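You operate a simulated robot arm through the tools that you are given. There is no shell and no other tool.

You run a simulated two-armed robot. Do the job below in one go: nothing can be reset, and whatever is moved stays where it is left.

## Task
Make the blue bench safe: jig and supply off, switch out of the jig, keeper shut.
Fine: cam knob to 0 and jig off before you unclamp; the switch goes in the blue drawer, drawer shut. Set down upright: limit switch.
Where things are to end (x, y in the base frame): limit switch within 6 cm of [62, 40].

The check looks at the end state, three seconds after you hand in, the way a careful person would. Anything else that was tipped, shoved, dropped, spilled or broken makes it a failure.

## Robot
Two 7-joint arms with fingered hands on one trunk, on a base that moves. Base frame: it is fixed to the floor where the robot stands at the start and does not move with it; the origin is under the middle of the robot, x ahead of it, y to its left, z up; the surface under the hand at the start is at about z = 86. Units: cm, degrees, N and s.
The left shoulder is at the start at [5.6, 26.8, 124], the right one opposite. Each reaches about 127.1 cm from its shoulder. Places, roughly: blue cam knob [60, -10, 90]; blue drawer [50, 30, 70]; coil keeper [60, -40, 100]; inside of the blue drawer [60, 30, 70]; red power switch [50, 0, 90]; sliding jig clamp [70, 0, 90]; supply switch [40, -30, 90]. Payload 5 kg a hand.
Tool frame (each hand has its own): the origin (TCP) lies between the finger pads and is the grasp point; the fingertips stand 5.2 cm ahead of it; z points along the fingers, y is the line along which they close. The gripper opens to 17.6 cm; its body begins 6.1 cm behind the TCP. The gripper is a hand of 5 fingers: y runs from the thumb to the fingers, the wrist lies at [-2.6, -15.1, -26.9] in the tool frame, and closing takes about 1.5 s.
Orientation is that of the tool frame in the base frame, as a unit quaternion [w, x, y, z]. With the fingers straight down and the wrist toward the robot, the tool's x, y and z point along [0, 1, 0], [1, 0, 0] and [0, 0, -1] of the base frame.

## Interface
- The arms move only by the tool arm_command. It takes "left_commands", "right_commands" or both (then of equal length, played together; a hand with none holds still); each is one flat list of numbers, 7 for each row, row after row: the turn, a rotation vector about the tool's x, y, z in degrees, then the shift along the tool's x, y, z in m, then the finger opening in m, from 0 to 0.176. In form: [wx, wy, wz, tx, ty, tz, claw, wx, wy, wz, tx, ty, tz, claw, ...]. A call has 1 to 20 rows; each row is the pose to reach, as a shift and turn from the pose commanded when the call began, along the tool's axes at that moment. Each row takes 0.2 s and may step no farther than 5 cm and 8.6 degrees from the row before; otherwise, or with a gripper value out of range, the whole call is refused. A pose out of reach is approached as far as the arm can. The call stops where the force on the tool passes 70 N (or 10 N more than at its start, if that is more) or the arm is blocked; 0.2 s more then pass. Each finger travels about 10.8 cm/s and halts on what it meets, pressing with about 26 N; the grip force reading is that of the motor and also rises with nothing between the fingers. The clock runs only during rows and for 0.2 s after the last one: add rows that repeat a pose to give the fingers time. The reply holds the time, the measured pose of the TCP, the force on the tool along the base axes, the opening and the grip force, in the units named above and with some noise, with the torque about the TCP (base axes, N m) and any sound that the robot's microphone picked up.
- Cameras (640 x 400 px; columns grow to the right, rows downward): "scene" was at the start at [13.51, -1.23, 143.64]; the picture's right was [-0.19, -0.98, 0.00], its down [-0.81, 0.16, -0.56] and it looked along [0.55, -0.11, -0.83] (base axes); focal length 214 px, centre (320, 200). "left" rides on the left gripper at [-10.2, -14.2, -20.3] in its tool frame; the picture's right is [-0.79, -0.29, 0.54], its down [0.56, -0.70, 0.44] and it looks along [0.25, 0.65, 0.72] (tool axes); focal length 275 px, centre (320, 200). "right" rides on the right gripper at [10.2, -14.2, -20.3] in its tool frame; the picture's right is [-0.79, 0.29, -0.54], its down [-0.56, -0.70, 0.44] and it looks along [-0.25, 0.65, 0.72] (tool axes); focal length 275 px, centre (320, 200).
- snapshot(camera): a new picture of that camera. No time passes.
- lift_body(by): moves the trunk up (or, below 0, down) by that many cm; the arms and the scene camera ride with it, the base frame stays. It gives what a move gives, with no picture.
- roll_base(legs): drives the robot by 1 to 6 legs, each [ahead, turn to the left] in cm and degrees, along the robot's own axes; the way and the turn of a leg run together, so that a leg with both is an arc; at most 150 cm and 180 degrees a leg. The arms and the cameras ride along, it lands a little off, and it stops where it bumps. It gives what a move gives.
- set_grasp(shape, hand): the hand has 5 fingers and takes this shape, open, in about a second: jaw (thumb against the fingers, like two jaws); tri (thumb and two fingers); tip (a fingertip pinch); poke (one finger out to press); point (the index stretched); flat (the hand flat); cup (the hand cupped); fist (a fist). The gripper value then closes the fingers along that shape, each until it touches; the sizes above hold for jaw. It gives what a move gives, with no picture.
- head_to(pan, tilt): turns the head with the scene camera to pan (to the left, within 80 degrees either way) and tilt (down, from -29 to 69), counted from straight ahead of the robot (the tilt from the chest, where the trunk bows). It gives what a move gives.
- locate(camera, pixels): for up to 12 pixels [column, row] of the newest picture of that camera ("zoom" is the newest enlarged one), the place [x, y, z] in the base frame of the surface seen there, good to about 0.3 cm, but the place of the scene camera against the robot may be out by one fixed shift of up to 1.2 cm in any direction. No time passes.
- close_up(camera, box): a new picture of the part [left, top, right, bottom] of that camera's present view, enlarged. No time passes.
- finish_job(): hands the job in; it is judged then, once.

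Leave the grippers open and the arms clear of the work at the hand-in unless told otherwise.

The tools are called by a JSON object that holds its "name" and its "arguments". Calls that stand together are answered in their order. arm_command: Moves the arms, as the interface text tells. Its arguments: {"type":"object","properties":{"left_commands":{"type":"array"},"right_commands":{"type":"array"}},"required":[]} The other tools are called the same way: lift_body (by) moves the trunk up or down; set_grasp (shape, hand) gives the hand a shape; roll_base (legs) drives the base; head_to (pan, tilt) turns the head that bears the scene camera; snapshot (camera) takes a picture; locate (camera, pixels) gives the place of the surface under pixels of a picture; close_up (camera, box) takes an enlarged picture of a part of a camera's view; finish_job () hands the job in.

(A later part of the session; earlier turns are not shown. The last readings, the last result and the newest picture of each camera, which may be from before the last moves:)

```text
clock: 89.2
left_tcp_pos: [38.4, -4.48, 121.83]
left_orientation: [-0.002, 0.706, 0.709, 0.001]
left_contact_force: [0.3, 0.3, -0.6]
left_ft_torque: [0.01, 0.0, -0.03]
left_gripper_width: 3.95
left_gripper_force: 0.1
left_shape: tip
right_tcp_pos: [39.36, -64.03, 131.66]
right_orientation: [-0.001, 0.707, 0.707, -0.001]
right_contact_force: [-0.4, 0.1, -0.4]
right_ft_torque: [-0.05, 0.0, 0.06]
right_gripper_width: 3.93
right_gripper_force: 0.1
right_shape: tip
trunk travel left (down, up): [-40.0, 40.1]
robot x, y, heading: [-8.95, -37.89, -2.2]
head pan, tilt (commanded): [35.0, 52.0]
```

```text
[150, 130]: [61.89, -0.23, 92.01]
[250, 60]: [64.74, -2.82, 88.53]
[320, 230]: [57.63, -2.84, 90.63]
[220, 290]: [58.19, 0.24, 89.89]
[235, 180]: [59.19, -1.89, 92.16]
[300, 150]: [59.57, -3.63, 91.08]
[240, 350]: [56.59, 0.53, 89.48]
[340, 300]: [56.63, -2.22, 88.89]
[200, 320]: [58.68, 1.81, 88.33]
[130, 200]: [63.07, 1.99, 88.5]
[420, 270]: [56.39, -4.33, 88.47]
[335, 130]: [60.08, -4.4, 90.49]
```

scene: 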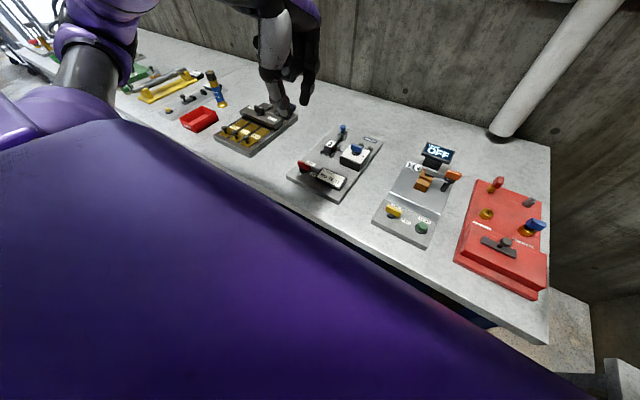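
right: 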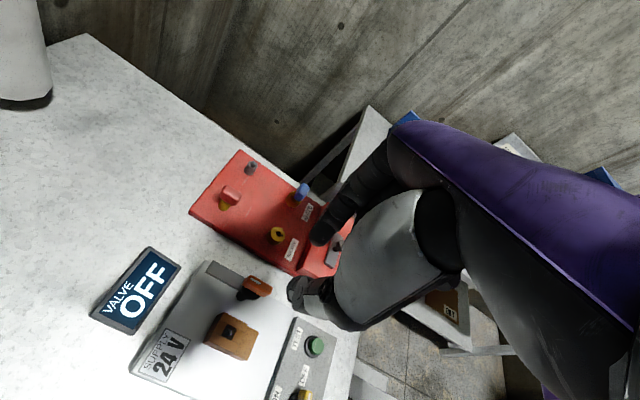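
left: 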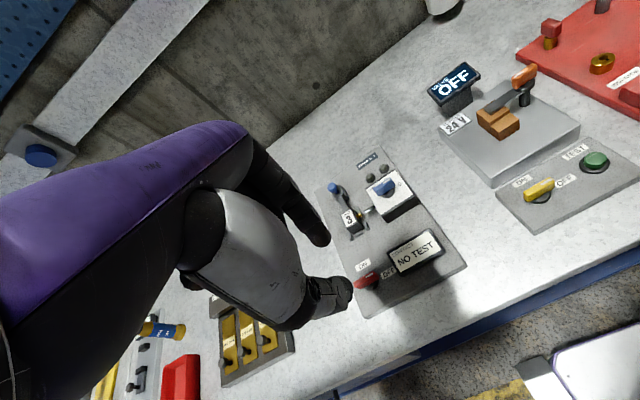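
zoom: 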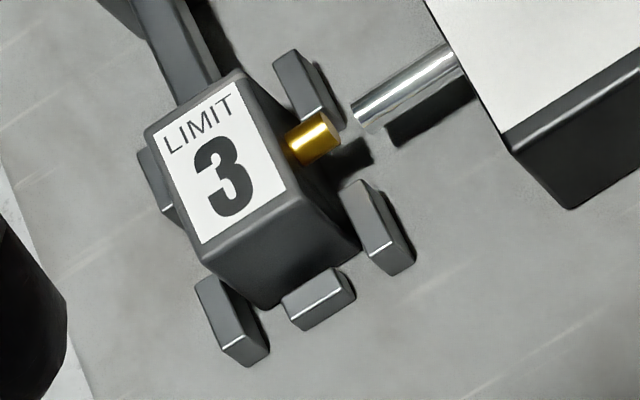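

The clamp's blue knob is centred at about [69.0, -1.9], top z 94.7. The switch body spans x 57.7–62, y -3 to 0, top z 92.2. I'll bring the left hand above the clamp knob at [69, -1.9, 108] with a 5 cm opening.

{"name": "arm_command", "arguments": {"left_commands": [0, 0, 0, 0.0033, 0.0382, 0.0172, 0.05, 0, 0, 0, 0.0065, 0.0764, 0.0345, 0.05, 0, 0, 0, 0.0098, 0.1146, 0.0517, 0.05, 0, 0, 0, 0.013, 0.1528, 0.069, 0.05, 0, 0, 0, 0.0163, 0.191, 0.0863, 0.05, 0, 0, 0, 0.0195, 0.2292, 0.1035, 0.05, 0, 0, 0, 0.0228, 0.2674, 0.1208, 0.05, 0, 0, 0, 0.026, 0.3055, 0.138, 0.05, 0, 0, 0, 0.026, 0.3055, 0.138, 0.05, 0, 0, 0, 0.026, 0.3055, 0.138, 0.05]}}

{"name": "head_to", "arguments": {"pan": 25, "tilt": 50}}

{"name": "snapshot", "arguments": {"camera": "left"}}

{"name": "snapshot", "arguments": {"camera": "scene"}}

```text
clock: 91.4
left_tcp_pos: [68.98, -1.72, 107.73]
left_orientation: [0.0, 0.706, 0.708, 0.001]
left_contact_force: [1.1, -0.4, -1.0]
left_ft_torque: [-0.02, 0.09, -0.05]
left_gripper_width: 4.97
left_gripper_force: 0.1
left_shape: tip
right_tcp_pos: [39.43, -64.12, 131.57]
right_orientation: [-0.002, 0.708, 0.706, -0.001]
right_contact_force: [0.8, 0.0, -0.7]
right_ft_torque: [-0.01, 0.14, 0.04]
right_gripper_width: 3.94
right_gripper_force: 0.0
right_shape: tip
trunk travel left (down, up): [-40.0, 40.1]
robot x, y, heading: [-9.09, -38.42, -1.9]
head pan, tilt (commanded): [35.0, 52.0]
```

```text
clock: 92.1
left_tcp_pos: [68.9, -1.71, 107.95]
left_orientation: [-0.001, 0.706, 0.708, 0.001]
left_contact_force: [-0.2, 0.5, 0.3]
left_ft_torque: [0.01, -0.01, -0.04]
left_gripper_width: 4.97
left_gripper_force: 0.0
left_shape: tip
right_tcp_pos: [39.28, -64.0, 131.63]
right_orientation: [-0.001, 0.708, 0.707, -0.001]
right_contact_force: [0.7, 0.4, -0.1]
right_ft_torque: [0.01, -0.06, -0.02]
right_gripper_width: 3.96
right_gripper_force: 0.1
right_shape: tip
trunk travel left (down, up): [-40.0, 40.1]
robot x, y, heading: [-9.32, -38.18, -2.2]
head pan, tilt (commanded): [25.0, 50.0]
```

```text
taken
```

left: 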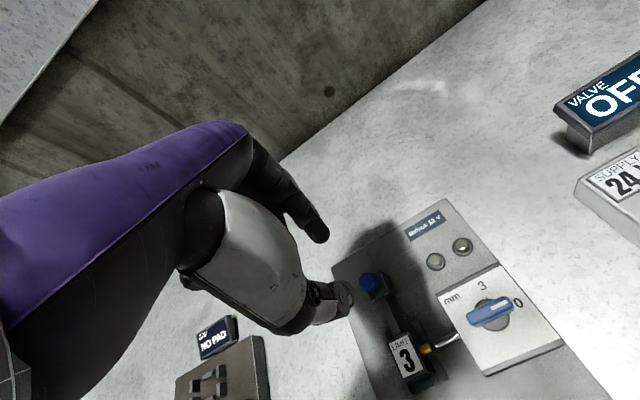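

```text
taken
```

scene: 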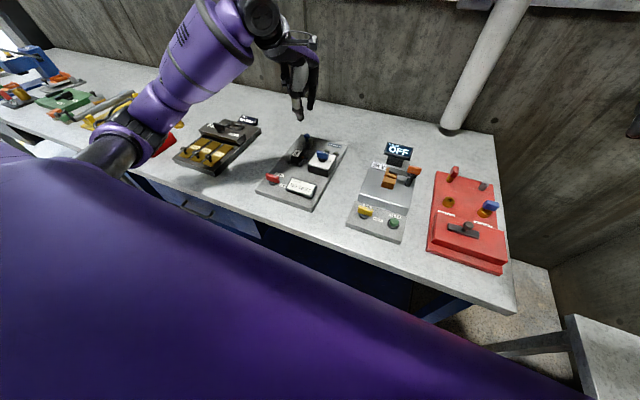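

{"name": "close_up", "arguments": {"camera": "left", "box": [340, 255, 440, 345]}}

{"name": "locate", "arguments": {"camera": "zoom", "pixels": [[165, 115], [145, 120], [190, 115], [165, 95], [165, 140], [200, 150], [190, 165], [245, 230], [300, 330]]}}

```text
4.44 times, centred on (390, 300) of left
```

zoom: 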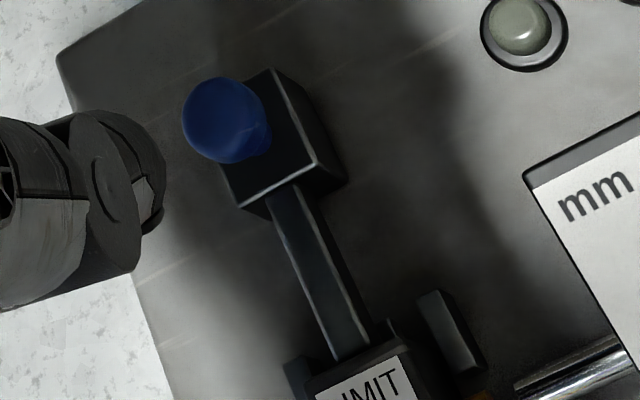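

```text
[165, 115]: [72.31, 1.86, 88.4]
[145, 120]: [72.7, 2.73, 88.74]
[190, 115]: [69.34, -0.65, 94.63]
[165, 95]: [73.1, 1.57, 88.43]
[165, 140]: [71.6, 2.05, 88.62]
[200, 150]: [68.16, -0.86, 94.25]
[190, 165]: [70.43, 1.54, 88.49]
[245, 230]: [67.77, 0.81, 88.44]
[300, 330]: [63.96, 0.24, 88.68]
```

{"name": "locate", "arguments": {"camera": "zoom", "pixels": [[225, 118], [220, 85], [255, 110], [225, 150], [210, 118], [240, 118], [260, 145], [290, 110], [250, 180], [320, 160]]}}

```text
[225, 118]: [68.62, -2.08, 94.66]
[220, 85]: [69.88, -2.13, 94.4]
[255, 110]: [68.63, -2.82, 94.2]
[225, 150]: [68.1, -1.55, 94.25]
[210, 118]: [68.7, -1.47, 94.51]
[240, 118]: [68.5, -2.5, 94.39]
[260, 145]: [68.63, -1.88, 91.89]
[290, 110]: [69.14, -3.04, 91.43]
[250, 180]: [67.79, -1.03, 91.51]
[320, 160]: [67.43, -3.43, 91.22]
```

The knob's centre is about [68.8, -1.8], directly under the hand. I'll lower to z≈97.4, then close on the knob.

{"name": "arm_command", "arguments": {"left_commands": [0, 0, 0, 0, 0, 0.03, 0.05, 0, 0, 0, 0, 0, 0.06, 0.05, 0, 0, 0, 0, 0, 0.085, 0.05, 0, 0, 0, 0, 0, 0.1055, 0.05, 0, 0, 0, 0, 0, 0.1055, 0.05, 0, 0, 0, 0, 0, 0.1055, 0.025, 0, 0, 0, 0, 0, 0.1055, 0.0, 0, 0, 0, 0, 0, 0.1055, 0.0, 0, 0, 0, 0, 0, 0.1055, 0.0]}}

{"name": "close_up", "arguments": {"camera": "scene", "box": [250, 90, 370, 210]}}

{"name": "close_up", "arguments": {"camera": "left", "box": [290, 230, 450, 350]}}

```text
clock: 94.1
left_tcp_pos: [68.92, -1.73, 97.49]
left_orientation: [-0.001, 0.705, 0.709, 0.001]
left_contact_force: [1.6, 0.3, -1.2]
left_ft_torque: [0.01, -0.06, -0.01]
left_gripper_width: 1.8
left_gripper_force: 26.1
left_shape: tip
right_tcp_pos: [39.27, -64.02, 131.61]
right_orientation: [0.0, 0.707, 0.707, -0.001]
right_contact_force: [-0.4, -0.1, 0.5]
right_ft_torque: [-0.03, 0.0, 0.02]
right_gripper_width: 3.96
right_gripper_force: 0.2
right_shape: tip
trunk travel left (down, up): [-40.0, 40.1]
robot x, y, heading: [-9.03, -38.3, -1.9]
head pan, tilt (commanded): [25.0, 50.0]
```

```text
3.33 times, centred on (310, 150) of scene
```

zoom: 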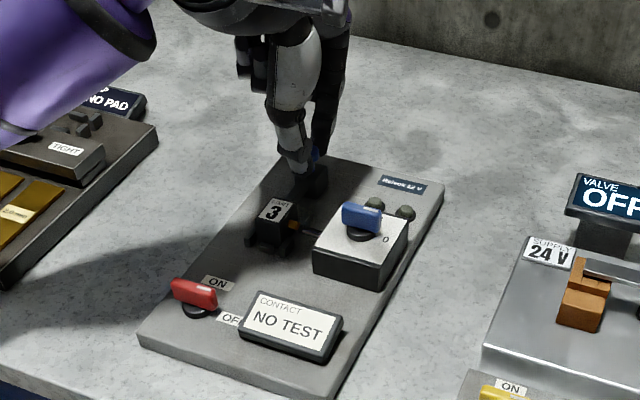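

```text
3.33 times, centred on (370, 290) of left
```

zoom: 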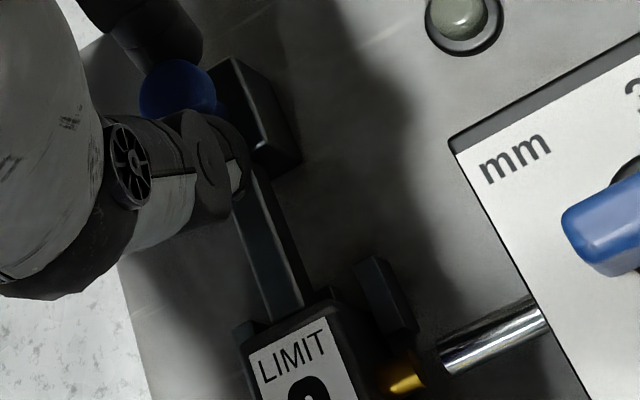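

The knob is held at 1.8 cm. I'll slide it straight away (+x) in small steps, up to 3 cm, watching the force.

{"name": "arm_command", "arguments": {"left_commands": [0, 0, 0, 0, 0.005, 0, 0.0, 0, 0, 0, 0, 0.01, 0, 0.0, 0, 0, 0, 0, 0.015, 0, 0.0, 0, 0, 0, 0, 0.02, 0, 0.0, 0, 0, 0, 0, 0.025, 0, 0.0, 0, 0, 0, 0, 0.03, 0, 0.0, 0, 0, 0, 0, 0.03, 0, 0.0]}}

{"name": "close_up", "arguments": {"camera": "left", "box": [290, 230, 450, 350]}}

{"name": "close_up", "arguments": {"camera": "scene", "box": [270, 120, 350, 190]}}

```text
clock: 95.7
left_tcp_pos: [72.01, -1.65, 97.39]
left_orientation: [0.0, 0.706, 0.708, 0.002]
left_contact_force: [-1.6, 2.4, 3.4]
left_ft_torque: [0.1, 0.0, 0.05]
left_gripper_width: 1.81
left_gripper_force: 25.5
left_shape: tip
right_tcp_pos: [39.21, -64.11, 131.71]
right_orientation: [-0.001, 0.707, 0.707, 0.0]
right_contact_force: [1.1, -0.3, -0.2]
right_ft_torque: [-0.02, 0.03, -0.05]
right_gripper_width: 3.99
right_gripper_force: 0.0
right_shape: tip
trunk travel left (down, up): [-40.0, 40.1]
robot x, y, heading: [-9.25, -38.16, -2.2]
head pan, tilt (commanded): [25.0, 50.0]
```

```text
3.33 times, centred on (370, 290) of left
```

zoom: 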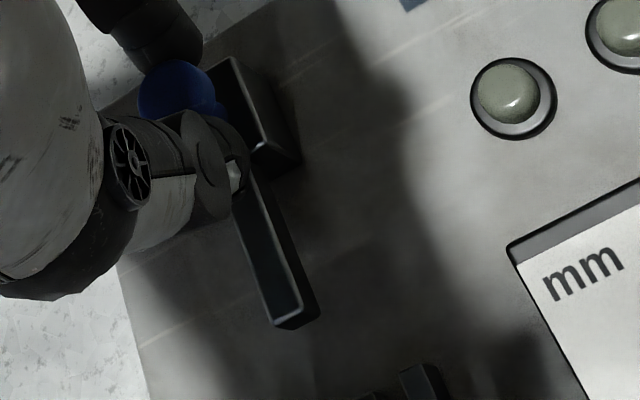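

```text
5.71 times, centred on (310, 155) of scene
```

zoom: 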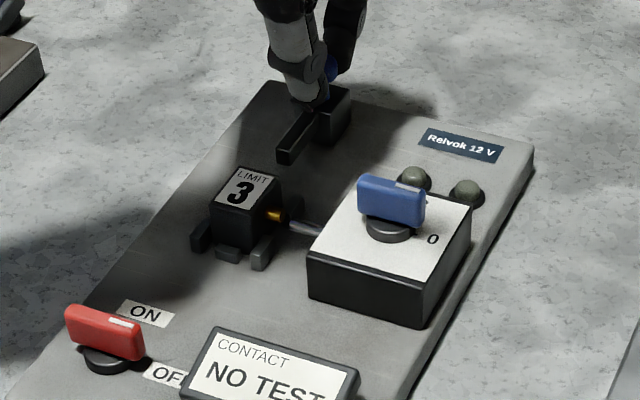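

The clamp slid back 3 cm freely and its bar is clear of the switch. I'll try one more centimetre gently to leave room for a finger behind the switch.

{"name": "arm_command", "arguments": {"left_commands": [0, 0, 0, 0, 0.0025, 0, 0.0, 0, 0, 0, 0, 0.005, 0, 0.0, 0, 0, 0, 0, 0.0075, 0, 0.0, 0, 0, 0, 0, 0.01, 0, 0.0, 0, 0, 0, 0, 0.01, 0, 0.0]}}

{"name": "close_up", "arguments": {"camera": "scene", "box": [270, 120, 350, 190]}}

```text
clock: 96.9
left_tcp_pos: [72.96, -1.86, 97.69]
left_orientation: [-0.001, 0.705, 0.709, 0.002]
left_contact_force: [-24.9, -0.3, 8.3]
left_ft_torque: [0.09, 1.35, 0.08]
left_gripper_width: 1.86
left_gripper_force: 25.9
left_shape: tip
right_tcp_pos: [39.17, -64.09, 131.68]
right_orientation: [0.0, 0.708, 0.706, 0.0]
right_contact_force: [0.2, 0.3, 0.4]
right_ft_torque: [0.01, 0.01, 0.03]
right_gripper_width: 3.98
right_gripper_force: 0.0
right_shape: tip
trunk travel left (down, up): [-40.0, 40.1]
robot x, y, heading: [-9.17, -37.99, -2.0]
head pan, tilt (commanded): [25.0, 50.0]
```

```text
5.71 times, centred on (310, 155) of scene
```

zoom: 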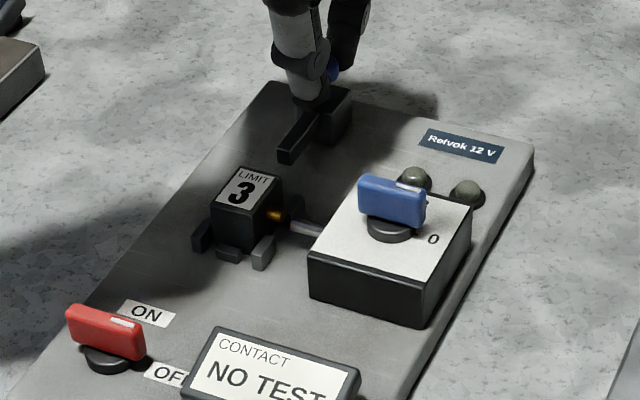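

The clamp is at its end stop; I read -25 N along x. I'll open the fingers in place so I don't drag it back, then lift straight up.

{"name": "arm_command", "arguments": {"left_commands": [0, 0, 0, 0, 0, 0, 0.03, 0, 0, 0, 0, 0, 0, 0.06, 0, 0, 0, 0, 0, 0, 0.06, 0, 0, 0, 0, 0, 0, 0.06, 0, 0, 0, 0, 0, -0.03, 0.06, 0, 0, 0, 0, 0, -0.07, 0.06, 0, 0, 0, 0, 0, -0.11, 0.06, 0, 0, 0, 0, -0.04, -0.13, 0.06, 0, 0, 0, 0, -0.08, -0.13, 0.06, 0, 0, 0, 0, -0.12, -0.13, 0.06, 0, 0, 0, 0, -0.12, -0.13, 0.06]}}

{"name": "close_up", "arguments": {"camera": "scene", "box": [270, 120, 350, 190]}}

{"name": "snapshot", "arguments": {"camera": "left"}}

```text
clock: 99.3
left_tcp_pos: [61.0, -1.93, 110.21]
left_orientation: [-0.002, 0.706, 0.708, 0.001]
left_contact_force: [1.1, 0.0, -1.4]
left_ft_torque: [0.06, 0.13, -0.04]
left_gripper_width: 6.02
left_gripper_force: 0.0
left_shape: tip
right_tcp_pos: [39.47, -64.12, 131.53]
right_orientation: [-0.001, 0.708, 0.706, -0.001]
right_contact_force: [0.5, -0.2, -0.2]
right_ft_torque: [0.1, 0.19, 0.04]
right_gripper_width: 3.96
right_gripper_force: 0.0
right_shape: tip
trunk travel left (down, up): [-40.0, 40.1]
robot x, y, heading: [-9.21, -38.02, -2.0]
head pan, tilt (commanded): [25.0, 50.0]
```

```text
5.71 times, centred on (310, 155) of scene
```

zoom: 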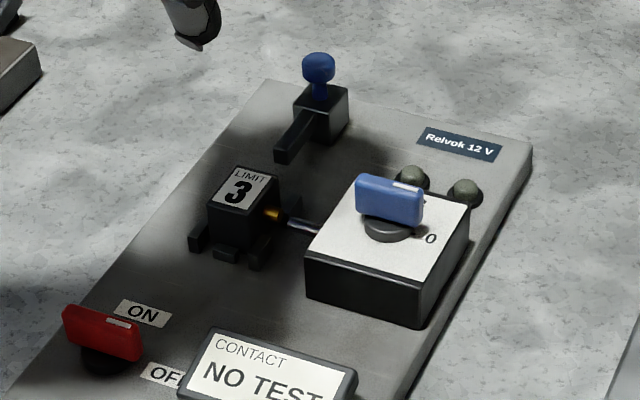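

```text
taken
```

left: 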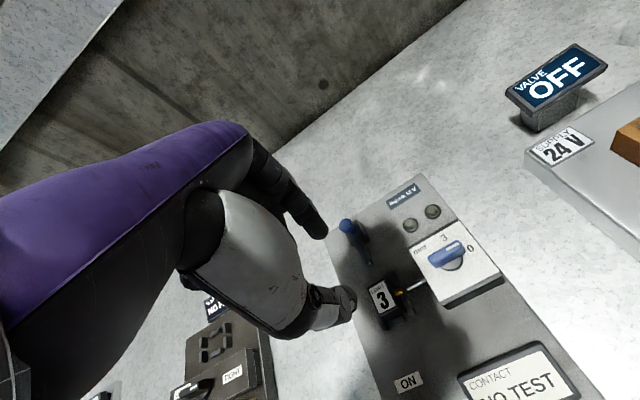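

The switch is free; the clamp bar stands well behind it. Next I'll open the drawer. I'll look toward it with the head panned left.

{"name": "head_to", "arguments": {"pan": 62, "tilt": 50}}

{"name": "snapshot", "arguments": {"camera": "scene"}}

```text
clock: 100.3
left_tcp_pos: [60.95, -1.87, 110.25]
left_orientation: [0.0, 0.706, 0.708, 0.002]
left_contact_force: [-0.3, -0.3, -0.4]
left_ft_torque: [-0.02, -0.03, 0.04]
left_gripper_width: 6.01
left_gripper_force: 0.0
left_shape: tip
right_tcp_pos: [39.18, -64.06, 131.61]
right_orientation: [-0.001, 0.708, 0.706, 0.0]
right_contact_force: [0.1, -0.2, -0.3]
right_ft_torque: [0.01, -0.03, -0.03]
right_gripper_width: 3.95
right_gripper_force: 0.1
right_shape: tip
trunk travel left (down, up): [-40.0, 40.1]
robot x, y, heading: [-9.6, -38.46, -2.2]
head pan, tilt (commanded): [62.0, 50.0]
```

```text
taken
```

scene: 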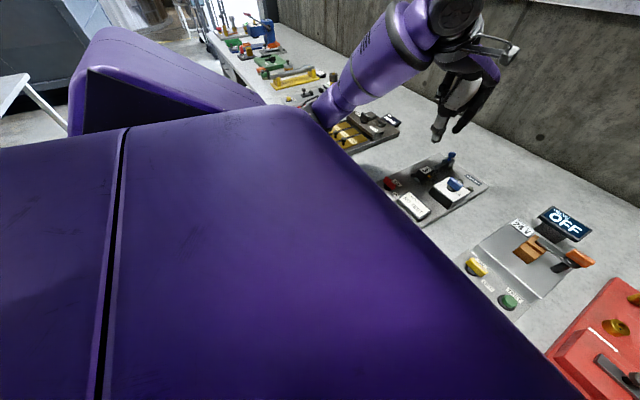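

The chest hides the drawer from here. I'll roll straight back 31 cm, which gives a view and room to pull. Both hands stay above z 105, clear of the bench items.

{"name": "roll_base", "arguments": {"legs": [[-31, 0]]}}

{"name": "head_to", "arguments": {"pan": 42, "tilt": 40}}

{"name": "snapshot", "arguments": {"camera": "scene"}}

{"name": "snapshot", "arguments": {"camera": "left"}}

```text
clock: 103.0
left_tcp_pos: [29.9, -0.88, 110.45]
left_orientation: [0.0, 0.706, 0.708, 0.002]
left_contact_force: [-0.4, 1.0, 0.5]
left_ft_torque: [0.02, -0.07, 0.01]
left_gripper_width: 5.99
left_gripper_force: 0.0
left_shape: tip
right_tcp_pos: [8.05, -62.89, 131.77]
right_orientation: [0.0, 0.708, 0.706, 0.0]
right_contact_force: [-0.4, 0.2, 0.3]
right_ft_torque: [0.01, -0.09, -0.04]
right_gripper_width: 3.96
right_gripper_force: 0.0
right_shape: tip
trunk travel left (down, up): [-40.0, 40.1]
robot x, y, heading: [-40.33, -36.93, -2.3]
head pan, tilt (commanded): [62.0, 50.0]
```

```text
clock: 103.8
left_tcp_pos: [28.47, -0.84, 111.13]
left_orientation: [0.004, 0.707, 0.708, 0.007]
left_contact_force: [0.3, -1.3, -2.0]
left_ft_torque: [0.03, 0.13, -0.02]
left_gripper_width: 6.0
left_gripper_force: 0.1
left_shape: tip
right_tcp_pos: [6.63, -63.02, 132.24]
right_orientation: [0.005, 0.709, 0.705, 0.005]
right_contact_force: [0.7, -0.2, -1.0]
right_ft_torque: [0.01, 0.16, 0.03]
right_gripper_width: 3.97
right_gripper_force: 0.0
right_shape: tip
trunk travel left (down, up): [-40.0, 40.1]
robot x, y, heading: [-40.47, -37.09, -2.1]
head pan, tilt (commanded): [42.0, 40.0]
```

```text
taken
```

scene: 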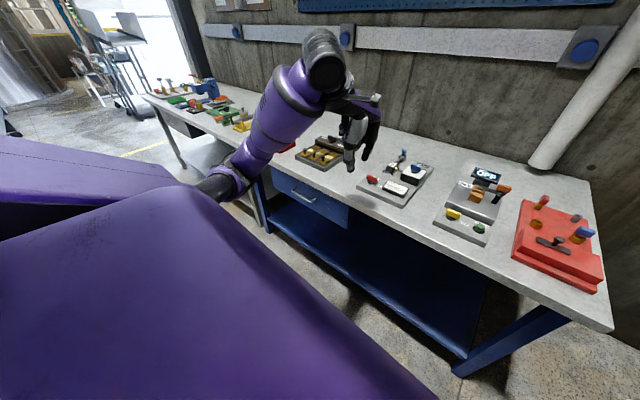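

```text
taken
```

left: 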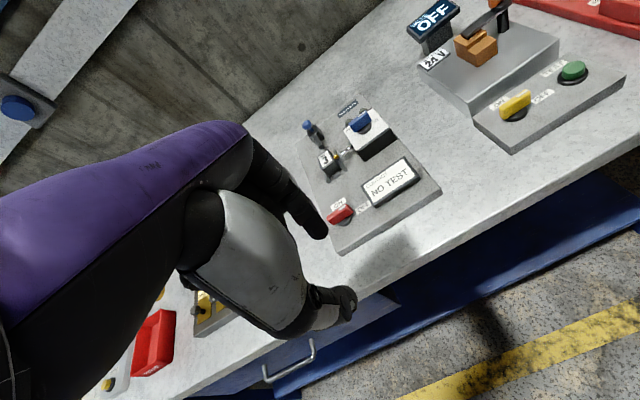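

The handle shows at about (303,193) in the scene and (288,365) in the left view. I'll zoom and measure it.

{"name": "close_up", "arguments": {"camera": "left", "box": [240, 320, 360, 400]}}

{"name": "locate", "arguments": {"camera": "zoom", "pixels": [[125, 305], [220, 285], [320, 255], [390, 225], [390, 180], [140, 265], [300, 190], [430, 260], [500, 200], [250, 330], [330, 150], [180, 295]]}}

{"name": "close_up", "arguments": {"camera": "scene", "box": [260, 160, 360, 240]}}

{"name": "locate", "arguments": {"camera": "zoom", "pixels": [[200, 170], [260, 195], [335, 230], [340, 215], [190, 160], [100, 180], [555, 275], [300, 260], [300, 180]]}}

```text
5.00 times, centred on (300, 360) of left
```

zoom: 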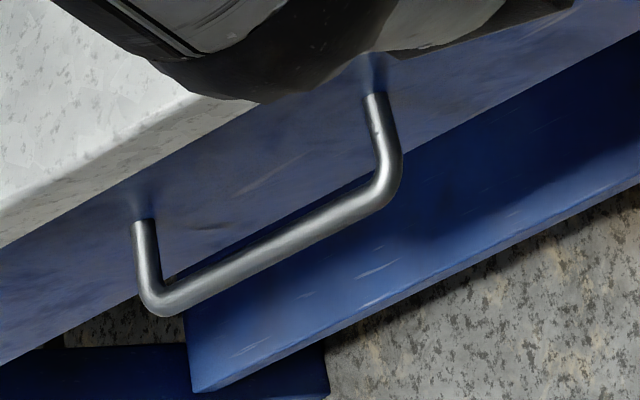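

```text
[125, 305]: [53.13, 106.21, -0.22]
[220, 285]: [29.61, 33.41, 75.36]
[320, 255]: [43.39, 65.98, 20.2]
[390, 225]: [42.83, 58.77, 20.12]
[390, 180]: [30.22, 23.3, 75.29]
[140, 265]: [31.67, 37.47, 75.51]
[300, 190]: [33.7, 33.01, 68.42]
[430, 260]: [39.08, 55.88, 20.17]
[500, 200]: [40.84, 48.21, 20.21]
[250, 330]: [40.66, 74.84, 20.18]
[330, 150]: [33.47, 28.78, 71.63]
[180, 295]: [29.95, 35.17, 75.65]
```

```text
5.00 times, centred on (310, 200) of scene
```

zoom: 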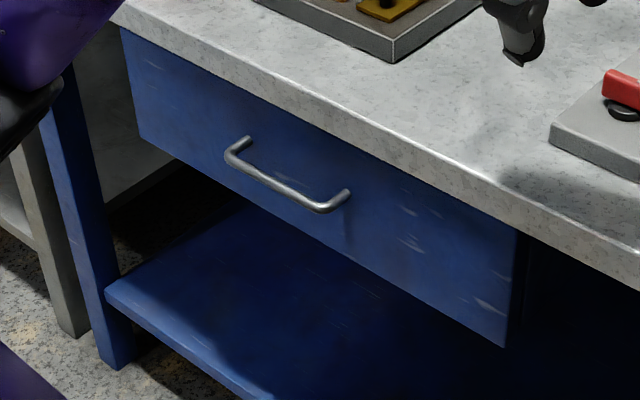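

```text
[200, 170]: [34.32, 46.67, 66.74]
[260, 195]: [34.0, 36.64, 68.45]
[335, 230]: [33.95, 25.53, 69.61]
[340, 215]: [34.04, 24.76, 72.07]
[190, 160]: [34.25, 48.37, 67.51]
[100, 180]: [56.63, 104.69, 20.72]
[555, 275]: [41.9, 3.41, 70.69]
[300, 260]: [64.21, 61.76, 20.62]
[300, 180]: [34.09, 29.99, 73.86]
```

The handle bar is at about x 30.3, z 75.3, running y 23–37, with the drawer face at x 33.6. I'll use the "jaw" shape, pitched forward 60° so the fingers go over and behind the bar with the thumb below. First I'll go to a stand-off at about [10, 28, 100].

{"name": "set_grasp", "arguments": {"hand": "left", "shape": "jaw"}}

{"name": "arm_command", "arguments": {"left_commands": [-6.57, 0, 0, 0.032, -0.0207, 0.012, 0.07, -13.13, 0, 0, 0.064, -0.0415, 0.0241, 0.07, -19.7, 0, 0, 0.096, -0.0622, 0.0361, 0.07, -26.27, 0, 0, 0.128, -0.083, 0.0482, 0.07, -32.83, 0, 0, 0.16, -0.1037, 0.0602, 0.07, -39.4, 0, 0, 0.192, -0.1245, 0.0723, 0.07, -45.97, 0, 0, 0.224, -0.1452, 0.0843, 0.07, -52.53, 0, 0, 0.256, -0.166, 0.0964, 0.07, -59.1, 0, 0, 0.288, -0.1867, 0.1084, 0.07, -59.1, 0, 0, 0.288, -0.1867, 0.1084, 0.07, -59.1, 0, 0, 0.288, -0.1867, 0.1084, 0.07]}}

{"name": "snapshot", "arguments": {"camera": "scene"}}

{"name": "snapshot", "arguments": {"camera": "left"}}

```text
clock: 104.7
left_tcp_pos: [28.51, -0.74, 111.24]
left_orientation: [0.004, 0.707, 0.707, 0.007]
left_contact_force: [0.6, 0.1, -0.4]
left_ft_torque: [-0.02, 0.03, -0.02]
left_gripper_width: 17.55
left_gripper_force: 0.1
left_shape: jaw
right_tcp_pos: [6.53, -62.97, 132.3]
right_orientation: [0.004, 0.708, 0.706, 0.004]
right_contact_force: [0.5, -0.7, -0.4]
right_ft_torque: [-0.01, 0.08, 0.01]
right_gripper_width: 3.98
right_gripper_force: 0.1
right_shape: tip
trunk travel left (down, up): [-40.0, 40.1]
robot x, y, heading: [-40.14, -37.02, -2.1]
head pan, tilt (commanded): [42.0, 40.0]
```

```text
clock: 107.1
left_tcp_pos: [9.97, 28.15, 99.97]
left_orientation: [0.352, 0.612, 0.614, 0.354]
left_contact_force: [-8.5, 0.3, -17.7]
left_ft_torque: [-0.47, -1.91, 0.08]
left_gripper_width: 7.02
left_gripper_force: 0.1
left_shape: jaw
left hand out of reach, approached as far as the arm can: row 3, 4, 5, 6, 7
right_tcp_pos: [6.5, -62.95, 132.29]
right_orientation: [0.006, 0.708, 0.706, 0.004]
right_contact_force: [0.9, 0.1, 0.1]
right_ft_torque: [-0.1, 0.08, 0.01]
right_gripper_width: 3.97
right_gripper_force: 0.1
right_shape: tip
trunk travel left (down, up): [-40.0, 40.1]
robot x, y, heading: [-40.33, -36.77, -1.9]
head pan, tilt (commanded): [42.0, 40.0]
```

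```text
taken
```

scene: 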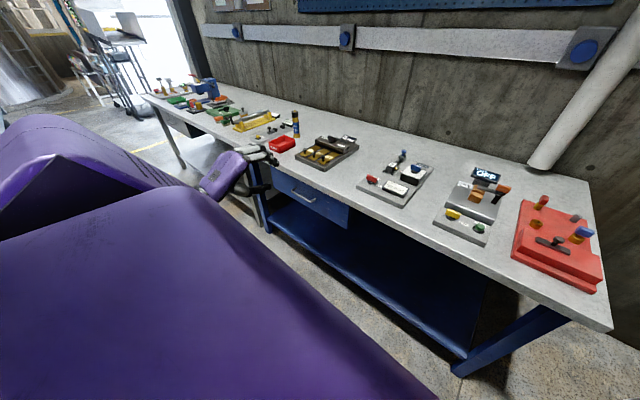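

```text
taken
```

left: 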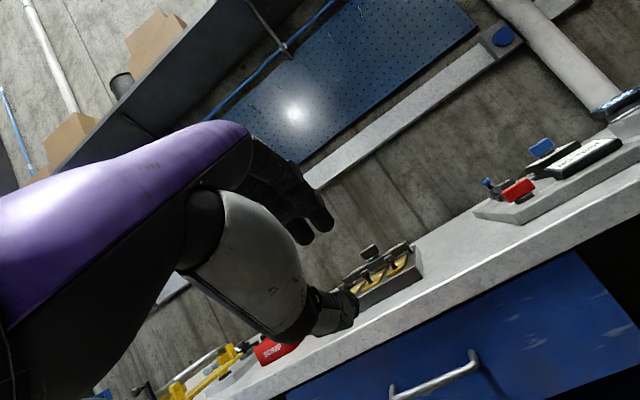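

The hand reached the stand-off pose but reads an odd -18 N. I'll hold still for a moment to see whether that was only motion or a touch.

{"name": "arm_command", "arguments": {"left_commands": [0, 0, 0, 0, 0, 0, 0.07, 0, 0, 0, 0, 0, 0, 0.07, 0, 0, 0, 0, 0, 0, 0.07]}}

{"name": "close_up", "arguments": {"camera": "scene", "box": [180, 110, 340, 230]}}

{"name": "close_up", "arguments": {"camera": "left", "box": [360, 330, 520, 400]}}

{"name": "locate", "arguments": {"camera": "zoom", "pixels": [[150, 290], [300, 250], [450, 180], [440, 110], [250, 290], [140, 260], [300, 150], [500, 300]]}}

```text
clock: 107.9
left_tcp_pos: [10.01, 28.19, 100.02]
left_orientation: [0.352, 0.613, 0.613, 0.354]
left_contact_force: [0.0, -0.3, -0.8]
left_ft_torque: [0.01, -0.01, 0.01]
left_gripper_width: 7.04
left_gripper_force: 0.0
left_shape: jaw
right_tcp_pos: [6.53, -62.88, 132.26]
right_orientation: [0.005, 0.708, 0.706, 0.004]
right_contact_force: [-0.2, 0.6, 0.5]
right_ft_torque: [-0.05, 0.01, 0.01]
right_gripper_width: 3.97
right_gripper_force: 0.1
right_shape: tip
trunk travel left (down, up): [-40.0, 40.1]
robot x, y, heading: [-40.41, -36.87, -2.2]
head pan, tilt (commanded): [42.0, 40.0]
```

```text
3.33 times, centred on (260, 170) of scene
```

zoom: 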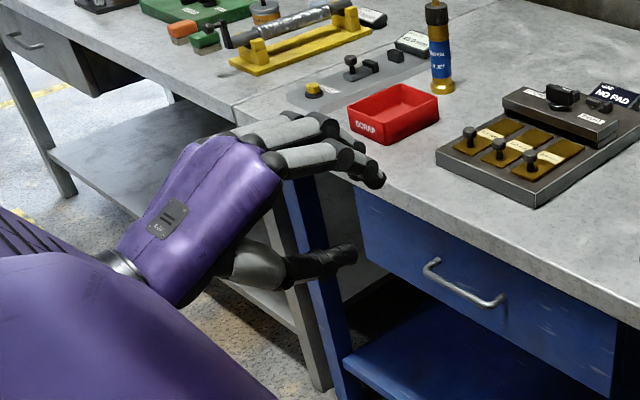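

```text
4.00 times, centred on (440, 365) of left
```

zoom: 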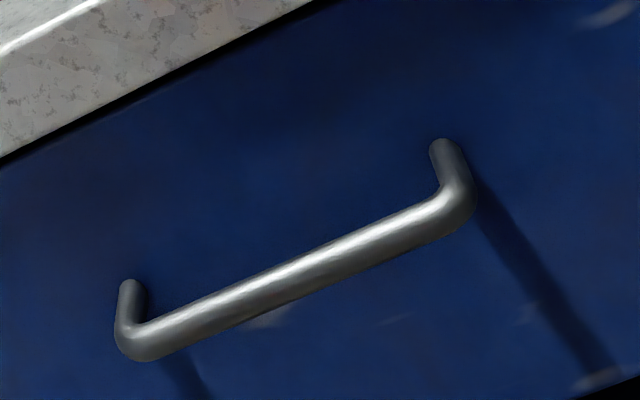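

```text
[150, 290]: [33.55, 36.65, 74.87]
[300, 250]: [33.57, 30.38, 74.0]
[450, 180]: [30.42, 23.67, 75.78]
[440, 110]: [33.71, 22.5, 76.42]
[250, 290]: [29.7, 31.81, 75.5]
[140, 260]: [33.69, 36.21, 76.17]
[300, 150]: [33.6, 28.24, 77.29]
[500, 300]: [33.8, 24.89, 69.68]
```

Force is back to zero and the view is good; the handle bar centre is about [30.2, 30.1, 75.3]. I'll move to a point 12 cm short of the grasp, along the finger direction.

{"name": "arm_command", "arguments": {"left_commands": [0, 0, 0, 0.0038, -0.0225, 0.0294, 0.065, 0, 0, 0, 0.0076, -0.045, 0.0588, 0.065, 0, 0, 0, 0.0114, -0.0676, 0.0882, 0.065, 0, 0, 0, 0.0152, -0.0901, 0.1176, 0.065, 0, 0, 0, 0.019, -0.1126, 0.147, 0.065, 0, 0, 0, 0.019, -0.1126, 0.147, 0.065, 0, 0, 0, 0.019, -0.1126, 0.147, 0.065]}}

{"name": "close_up", "arguments": {"camera": "scene", "box": [200, 130, 360, 250]}}

{"name": "snapshot", "arguments": {"camera": "left"}}

```text
clock: 109.5
left_tcp_pos: [16.87, 29.97, 82.89]
left_orientation: [0.352, 0.612, 0.613, 0.354]
left_contact_force: [0.7, 0.9, -0.3]
left_ft_torque: [0.0, -0.04, -0.03]
left_gripper_width: 6.5
left_gripper_force: 0.1
left_shape: jaw
right_tcp_pos: [6.52, -62.81, 132.32]
right_orientation: [0.005, 0.708, 0.706, 0.004]
right_contact_force: [0.2, 1.5, 0.8]
right_ft_torque: [-0.08, 0.02, -0.03]
right_gripper_width: 3.96
right_gripper_force: 0.0
right_shape: tip
trunk travel left (down, up): [-40.0, 40.1]
robot x, y, heading: [-40.55, -37.13, -2.0]
head pan, tilt (commanded): [42.0, 40.0]
```

```text
3.33 times, centred on (280, 190) of scene
```

zoom: 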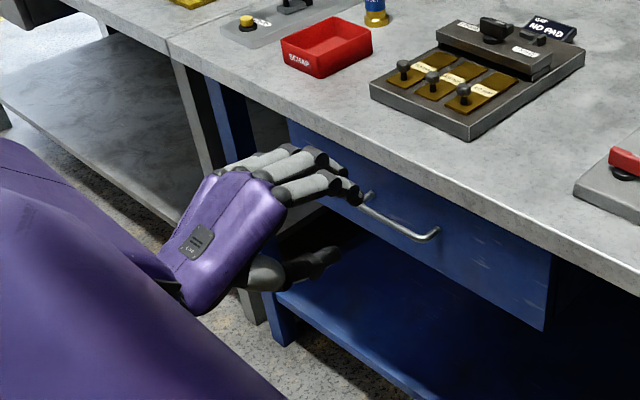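

```text
taken
```

left: 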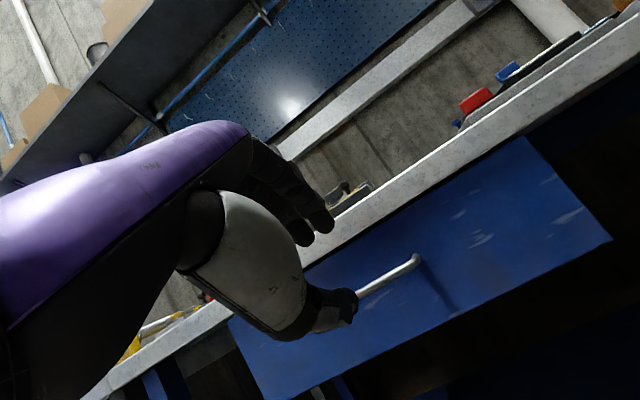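

The hand is lined up. I'll narrow the opening to 4.2 cm and advance 11.5 cm along the fingers, so the bar ends between the finger pads.

{"name": "arm_command", "arguments": {"left_commands": [0, 0, 0, 0, 0, 0.02, 0.042, 0, 0, 0, 0.0003, 0.0003, 0.045, 0.042, 0, 0, 0, 0.0006, 0.0005, 0.07, 0.042, 0, 0, 0, 0.001, 0.0007, 0.09, 0.042, 0, 0, 0, 0.0013, 0.0009, 0.105, 0.042, 0, 0, 0, 0.0013, 0.0009, 0.1153, 0.042, 0, 0, 0, 0.0013, 0.0009, 0.1153, 0.042]}}

{"name": "close_up", "arguments": {"camera": "scene", "box": [220, 140, 340, 240]}}

{"name": "close_up", "arguments": {"camera": "left", "box": [200, 140, 480, 360]}}

```text
clock: 111.1
left_tcp_pos: [26.79, 30.27, 77.39]
left_orientation: [0.353, 0.613, 0.612, 0.354]
left_contact_force: [-1.7, -0.7, 0.1]
left_ft_torque: [-0.03, -0.07, -0.04]
left_gripper_width: 4.23
left_gripper_force: 0.1
left_shape: jaw
right_tcp_pos: [6.48, -62.91, 132.34]
right_orientation: [0.005, 0.708, 0.706, 0.004]
right_contact_force: [-0.3, -0.5, 0.5]
right_ft_torque: [0.0, 0.01, -0.02]
right_gripper_width: 3.95
right_gripper_force: 0.1
right_shape: tip
trunk travel left (down, up): [-40.0, 40.1]
robot x, y, heading: [-40.57, -37.06, -2.1]
head pan, tilt (commanded): [42.0, 40.0]
```

```text
4.00 times, centred on (280, 190) of scene
```

zoom: 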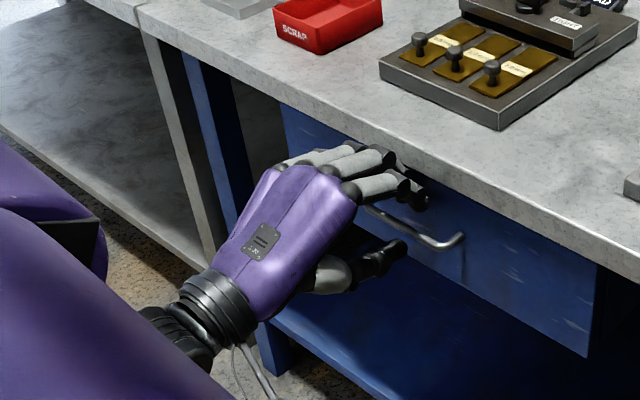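

```text
1.82 times, centred on (340, 250) of left
```

zoom: 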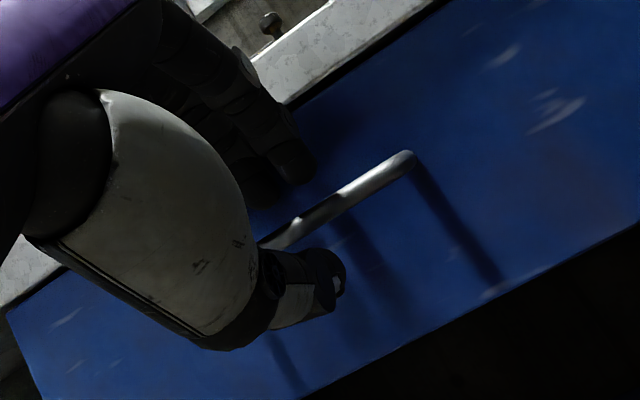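

The bar is between the fingers above and the thumb below. Closing on it.

{"name": "arm_command", "arguments": {"left_commands": [0, 0, 0, 0, 0, 0, 0.02, 0, 0, 0, 0, 0, 0, 0.0, 0, 0, 0, 0, 0, 0, 0.0, 0, 0, 0, 0, 0, 0, 0.0, 0, 0, 0, 0, 0, 0, 0.0]}}

{"name": "close_up", "arguments": {"camera": "left", "box": [200, 140, 480, 360]}}

```text
clock: 112.3
left_tcp_pos: [27.09, 30.21, 77.27]
left_orientation: [0.352, 0.613, 0.612, 0.353]
left_contact_force: [-0.2, -0.1, -1.5]
left_ft_torque: [0.11, 0.01, -0.07]
left_gripper_width: 0.68
left_gripper_force: 26.1
left_shape: jaw
right_tcp_pos: [6.51, -62.98, 132.21]
right_orientation: [0.005, 0.708, 0.706, 0.004]
right_contact_force: [0.3, 0.7, 0.3]
right_ft_torque: [-0.03, 0.0, 0.04]
right_gripper_width: 3.96
right_gripper_force: 0.0
right_shape: tip
trunk travel left (down, up): [-40.0, 40.1]
robot x, y, heading: [-40.3, -36.53, -2.2]
head pan, tilt (commanded): [42.0, 40.0]
```

```text
1.82 times, centred on (340, 250) of left
```

zoom: 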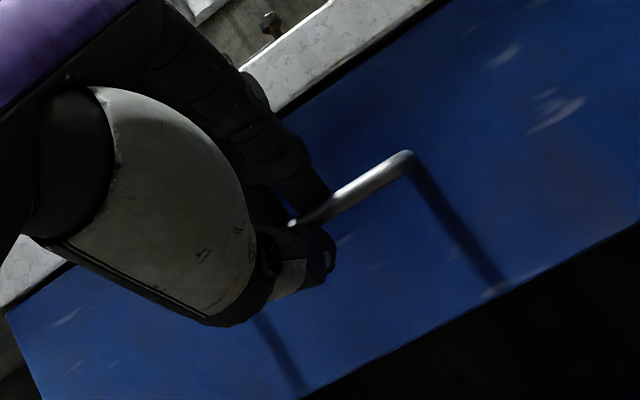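

Gripped. I'll pull straight back 6 cm first and check that the drawer follows.

{"name": "arm_command", "arguments": {"left_commands": [0, 0, 0, 0, -0.005, -0.00866, 0.0, 0, 0, 0, 0, -0.01, -0.01732, 0.0, 0, 0, 0, 0, -0.015, -0.02598, 0.0, 0, 0, 0, 0, -0.02, -0.03464, 0.0, 0, 0, 0, 0, -0.025, -0.0433, 0.0, 0, 0, 0, 0, -0.03, -0.05196, 0.0, 0, 0, 0, 0, -0.03, -0.05196, 0.0]}}

{"name": "close_up", "arguments": {"camera": "left", "box": [200, 140, 480, 360]}}

{"name": "close_up", "arguments": {"camera": "scene", "box": [200, 130, 360, 250]}}

```text
clock: 113.9
left_tcp_pos: [21.14, 30.15, 77.33]
left_orientation: [0.351, 0.612, 0.613, 0.355]
left_contact_force: [1.8, 11.3, -2.3]
left_ft_torque: [0.32, 0.05, 0.33]
left_gripper_width: 0.67
left_gripper_force: 25.8
left_shape: jaw
right_tcp_pos: [6.46, -62.86, 132.16]
right_orientation: [0.005, 0.709, 0.706, 0.004]
right_contact_force: [0.0, 1.3, 0.1]
right_ft_torque: [0.04, -0.01, -0.04]
right_gripper_width: 3.99
right_gripper_force: 0.1
right_shape: tip
trunk travel left (down, up): [-40.0, 40.1]
robot x, y, heading: [-40.0, -36.92, -2.0]
head pan, tilt (commanded): [42.0, 40.0]
```

```text
1.82 times, centred on (340, 250) of left
```

zoom: 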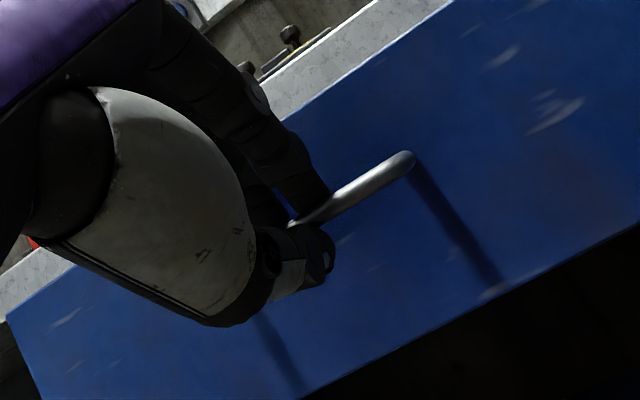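

```text
3.33 times, centred on (280, 190) of scene
```

zoom: 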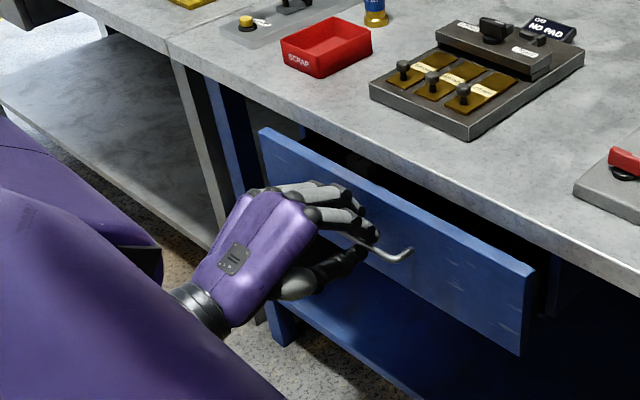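

The drawer follows smoothly. I'll pull another 22 cm.

{"name": "arm_command", "arguments": {"left_commands": [0, 0, 0, 0, -0.0075, -0.013, 0.0, 0, 0, 0, 0, -0.015, -0.026, 0.0, 0, 0, 0, 0, -0.0225, -0.039, 0.0, 0, 0, 0, 0, -0.03, -0.052, 0.0, 0, 0, 0, 0, -0.0375, -0.065, 0.0, 0, 0, 0, 0, -0.045, -0.0779, 0.0, 0, 0, 0, 0, -0.0525, -0.0909, 0.0, 0, 0, 0, 0, -0.06, -0.1039, 0.0, 0, 0, 0, 0, -0.0675, -0.1169, 0.0, 0, 0, 0, 0, -0.075, -0.1299, 0.0, 0, 0, 0, 0, -0.0825, -0.1429, 0.0, 0, 0, 0, 0, -0.09, -0.1559, 0.0, 0, 0, 0, 0, -0.0975, -0.1689, 0.0, 0, 0, 0, 0, -0.105, -0.1819, 0.0, 0, 0, 0, 0, -0.11, -0.1905, 0.0, 0, 0, 0, 0, -0.11, -0.1905, 0.0]}}

{"name": "snapshot", "arguments": {"camera": "scene"}}

{"name": "snapshot", "arguments": {"camera": "left"}}

```text
clock: 117.3
left_tcp_pos: [-0.79, 30.14, 77.34]
left_orientation: [0.352, 0.612, 0.613, 0.354]
left_contact_force: [0.4, 14.6, -7.5]
left_ft_torque: [0.33, 0.24, 0.47]
left_gripper_width: 0.67
left_gripper_force: 25.8
left_shape: jaw
right_tcp_pos: [6.56, -62.89, 132.16]
right_orientation: [0.005, 0.709, 0.706, 0.003]
right_contact_force: [0.2, 0.7, -0.7]
right_ft_torque: [-0.02, -0.01, 0.04]
right_gripper_width: 3.99
right_gripper_force: 0.0
right_shape: tip
trunk travel left (down, up): [-40.0, 40.1]
robot x, y, heading: [-40.5, -36.89, -2.3]
head pan, tilt (commanded): [42.0, 40.0]
```

```text
taken
```

scene: 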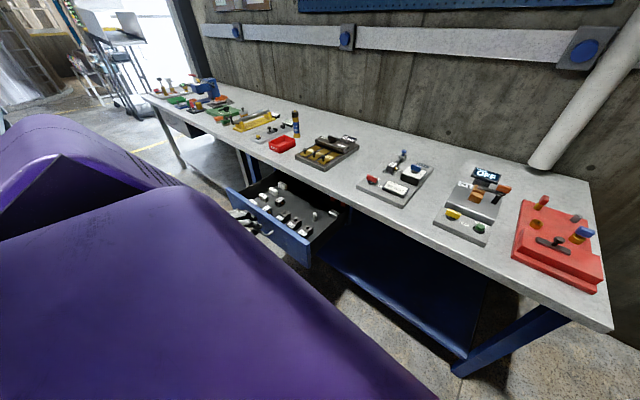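

```text
taken
```

left: 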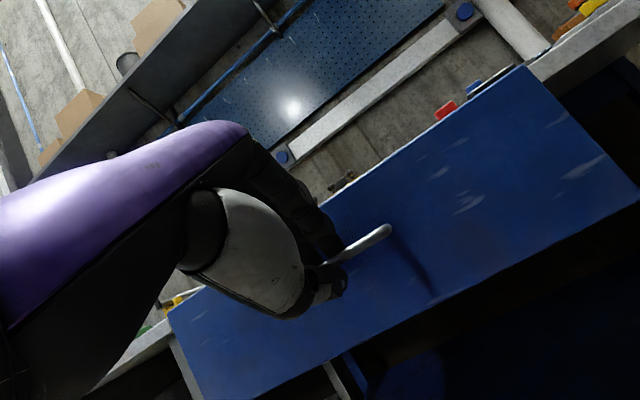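

The drawer is open 28 cm and there are things inside it. I'll zoom in on the contents around (285,210).

{"name": "close_up", "arguments": {"camera": "scene", "box": [215, 165, 355, 270]}}

```text
3.81 times, centred on (285, 218) of scene
```

zoom: 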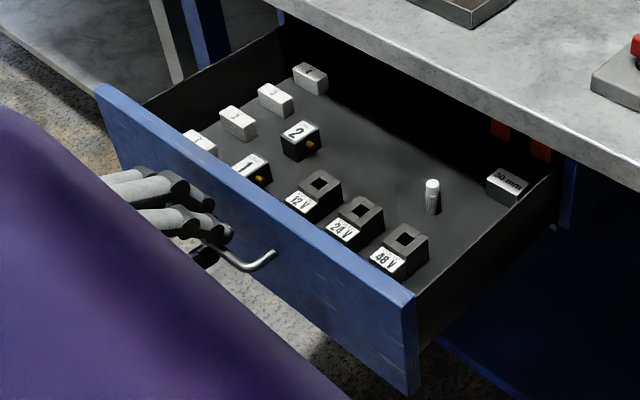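

The drawer holds limit switches 1 and 2 in a row, with free floor behind them for number 3. I'll read positions so I know where the free spot lies.

{"name": "locate", "arguments": {"camera": "zoom", "pixels": [[250, 163], [300, 132], [310, 78], [275, 98], [238, 122], [200, 140], [340, 110], [360, 90], [370, 130], [432, 185], [505, 185], [330, 150]]}}

{"name": "locate", "arguments": {"camera": "zoom", "pixels": [[97, 90], [415, 300], [270, 40], [420, 290], [545, 175], [320, 185], [360, 215], [405, 240], [300, 50], [450, 150], [400, 170], [265, 180]]}}

```text
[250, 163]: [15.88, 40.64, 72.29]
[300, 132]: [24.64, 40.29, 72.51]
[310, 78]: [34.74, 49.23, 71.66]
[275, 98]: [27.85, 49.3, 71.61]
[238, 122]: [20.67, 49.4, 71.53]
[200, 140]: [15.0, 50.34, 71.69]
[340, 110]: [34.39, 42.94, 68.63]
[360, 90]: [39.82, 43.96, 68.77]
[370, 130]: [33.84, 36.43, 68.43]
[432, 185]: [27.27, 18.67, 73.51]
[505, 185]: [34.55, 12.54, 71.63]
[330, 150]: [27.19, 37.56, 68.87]
```

```text
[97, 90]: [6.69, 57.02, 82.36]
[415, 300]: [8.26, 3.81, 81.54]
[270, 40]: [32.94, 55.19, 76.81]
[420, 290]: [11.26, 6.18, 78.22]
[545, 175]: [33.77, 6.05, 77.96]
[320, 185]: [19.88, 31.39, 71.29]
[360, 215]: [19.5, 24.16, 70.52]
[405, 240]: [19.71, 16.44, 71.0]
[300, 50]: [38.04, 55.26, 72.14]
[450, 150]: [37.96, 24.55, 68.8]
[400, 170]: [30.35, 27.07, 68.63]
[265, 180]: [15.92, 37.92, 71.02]
```

Switches 1 and 2 stand at x≈16 and 25, y≈40, so number 3's place is at x≈34 now, which becomes 62 when shut. That's under the bench edge, so I need the drawer further out. I'll pull another 10 cm gently.

{"name": "arm_command", "arguments": {"left_commands": [0, 0, 0, 0.001, -0.005, -0.0087, 0.0, 0, 0, 0, 0.001, -0.01, -0.0173, 0.0, 0, 0, 0, 0.001, -0.015, -0.026, 0.0, 0, 0, 0, 0.001, -0.02, -0.0346, 0.0, 0, 0, 0, 0.001, -0.025, -0.0433, 0.0, 0, 0, 0, 0.001, -0.03, -0.052, 0.0, 0, 0, 0, 0.001, -0.035, -0.0606, 0.0, 0, 0, 0, 0.001, -0.04, -0.0693, 0.0, 0, 0, 0, 0.001, -0.045, -0.0779, 0.0, 0, 0, 0, 0.001, -0.05, -0.0866, 0.0, 0, 0, 0, 0.001, -0.05, -0.0866, 0.0]}}

{"name": "snapshot", "arguments": {"camera": "scene"}}

```text
clock: 119.7
left_tcp_pos: [-11.01, 30.03, 77.54]
left_orientation: [0.353, 0.612, 0.612, 0.355]
left_contact_force: [1.1, -3.5, 11.9]
left_ft_torque: [0.27, -0.65, -0.16]
left_gripper_width: 0.67
left_gripper_force: 26.1
left_shape: jaw
right_tcp_pos: [6.49, -63.07, 132.27]
right_orientation: [0.004, 0.709, 0.706, 0.004]
right_contact_force: [-0.8, 0.1, 0.1]
right_ft_torque: [0.07, -0.05, 0.0]
right_gripper_width: 3.98
right_gripper_force: 0.0
right_shape: tip
trunk travel left (down, up): [-40.0, 40.1]
robot x, y, heading: [-39.91, -37.01, -2.3]
head pan, tilt (commanded): [42.0, 40.0]
```

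```text
taken
```

scene: 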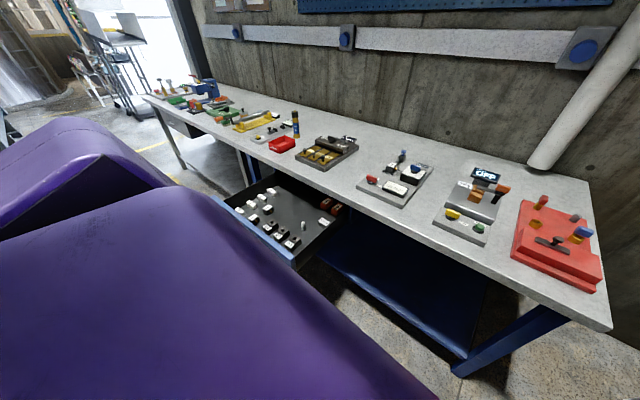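

It's now open 38 cm. I'll zoom to see how much of the drawer remains inside.

{"name": "close_up", "arguments": {"camera": "scene", "box": [215, 165, 355, 270]}}

{"name": "locate", "arguments": {"camera": "zoom", "pixels": [[200, 163], [238, 140], [270, 115], [230, 95], [262, 75], [290, 130], [310, 110], [320, 90], [200, 110], [445, 140], [300, 60], [100, 130]]}}

```text
3.81 times, centred on (285, 218) of scene
```

zoom: 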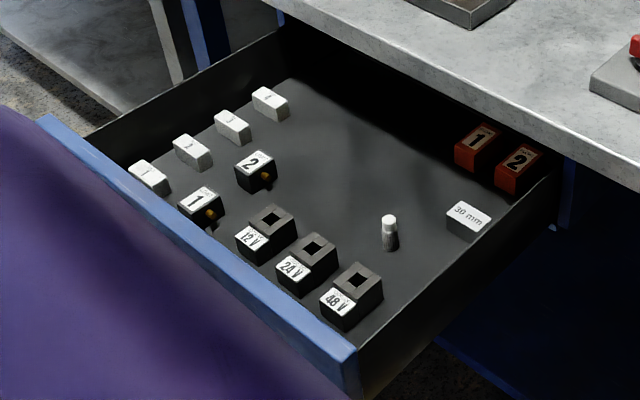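

```text
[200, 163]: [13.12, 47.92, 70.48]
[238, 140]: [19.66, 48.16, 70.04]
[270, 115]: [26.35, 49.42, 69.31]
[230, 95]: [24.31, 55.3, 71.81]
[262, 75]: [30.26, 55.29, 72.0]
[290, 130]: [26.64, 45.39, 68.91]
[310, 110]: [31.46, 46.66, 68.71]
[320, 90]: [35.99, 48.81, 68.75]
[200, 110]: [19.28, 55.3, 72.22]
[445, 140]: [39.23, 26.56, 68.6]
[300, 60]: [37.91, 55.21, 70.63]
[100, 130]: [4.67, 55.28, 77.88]
```

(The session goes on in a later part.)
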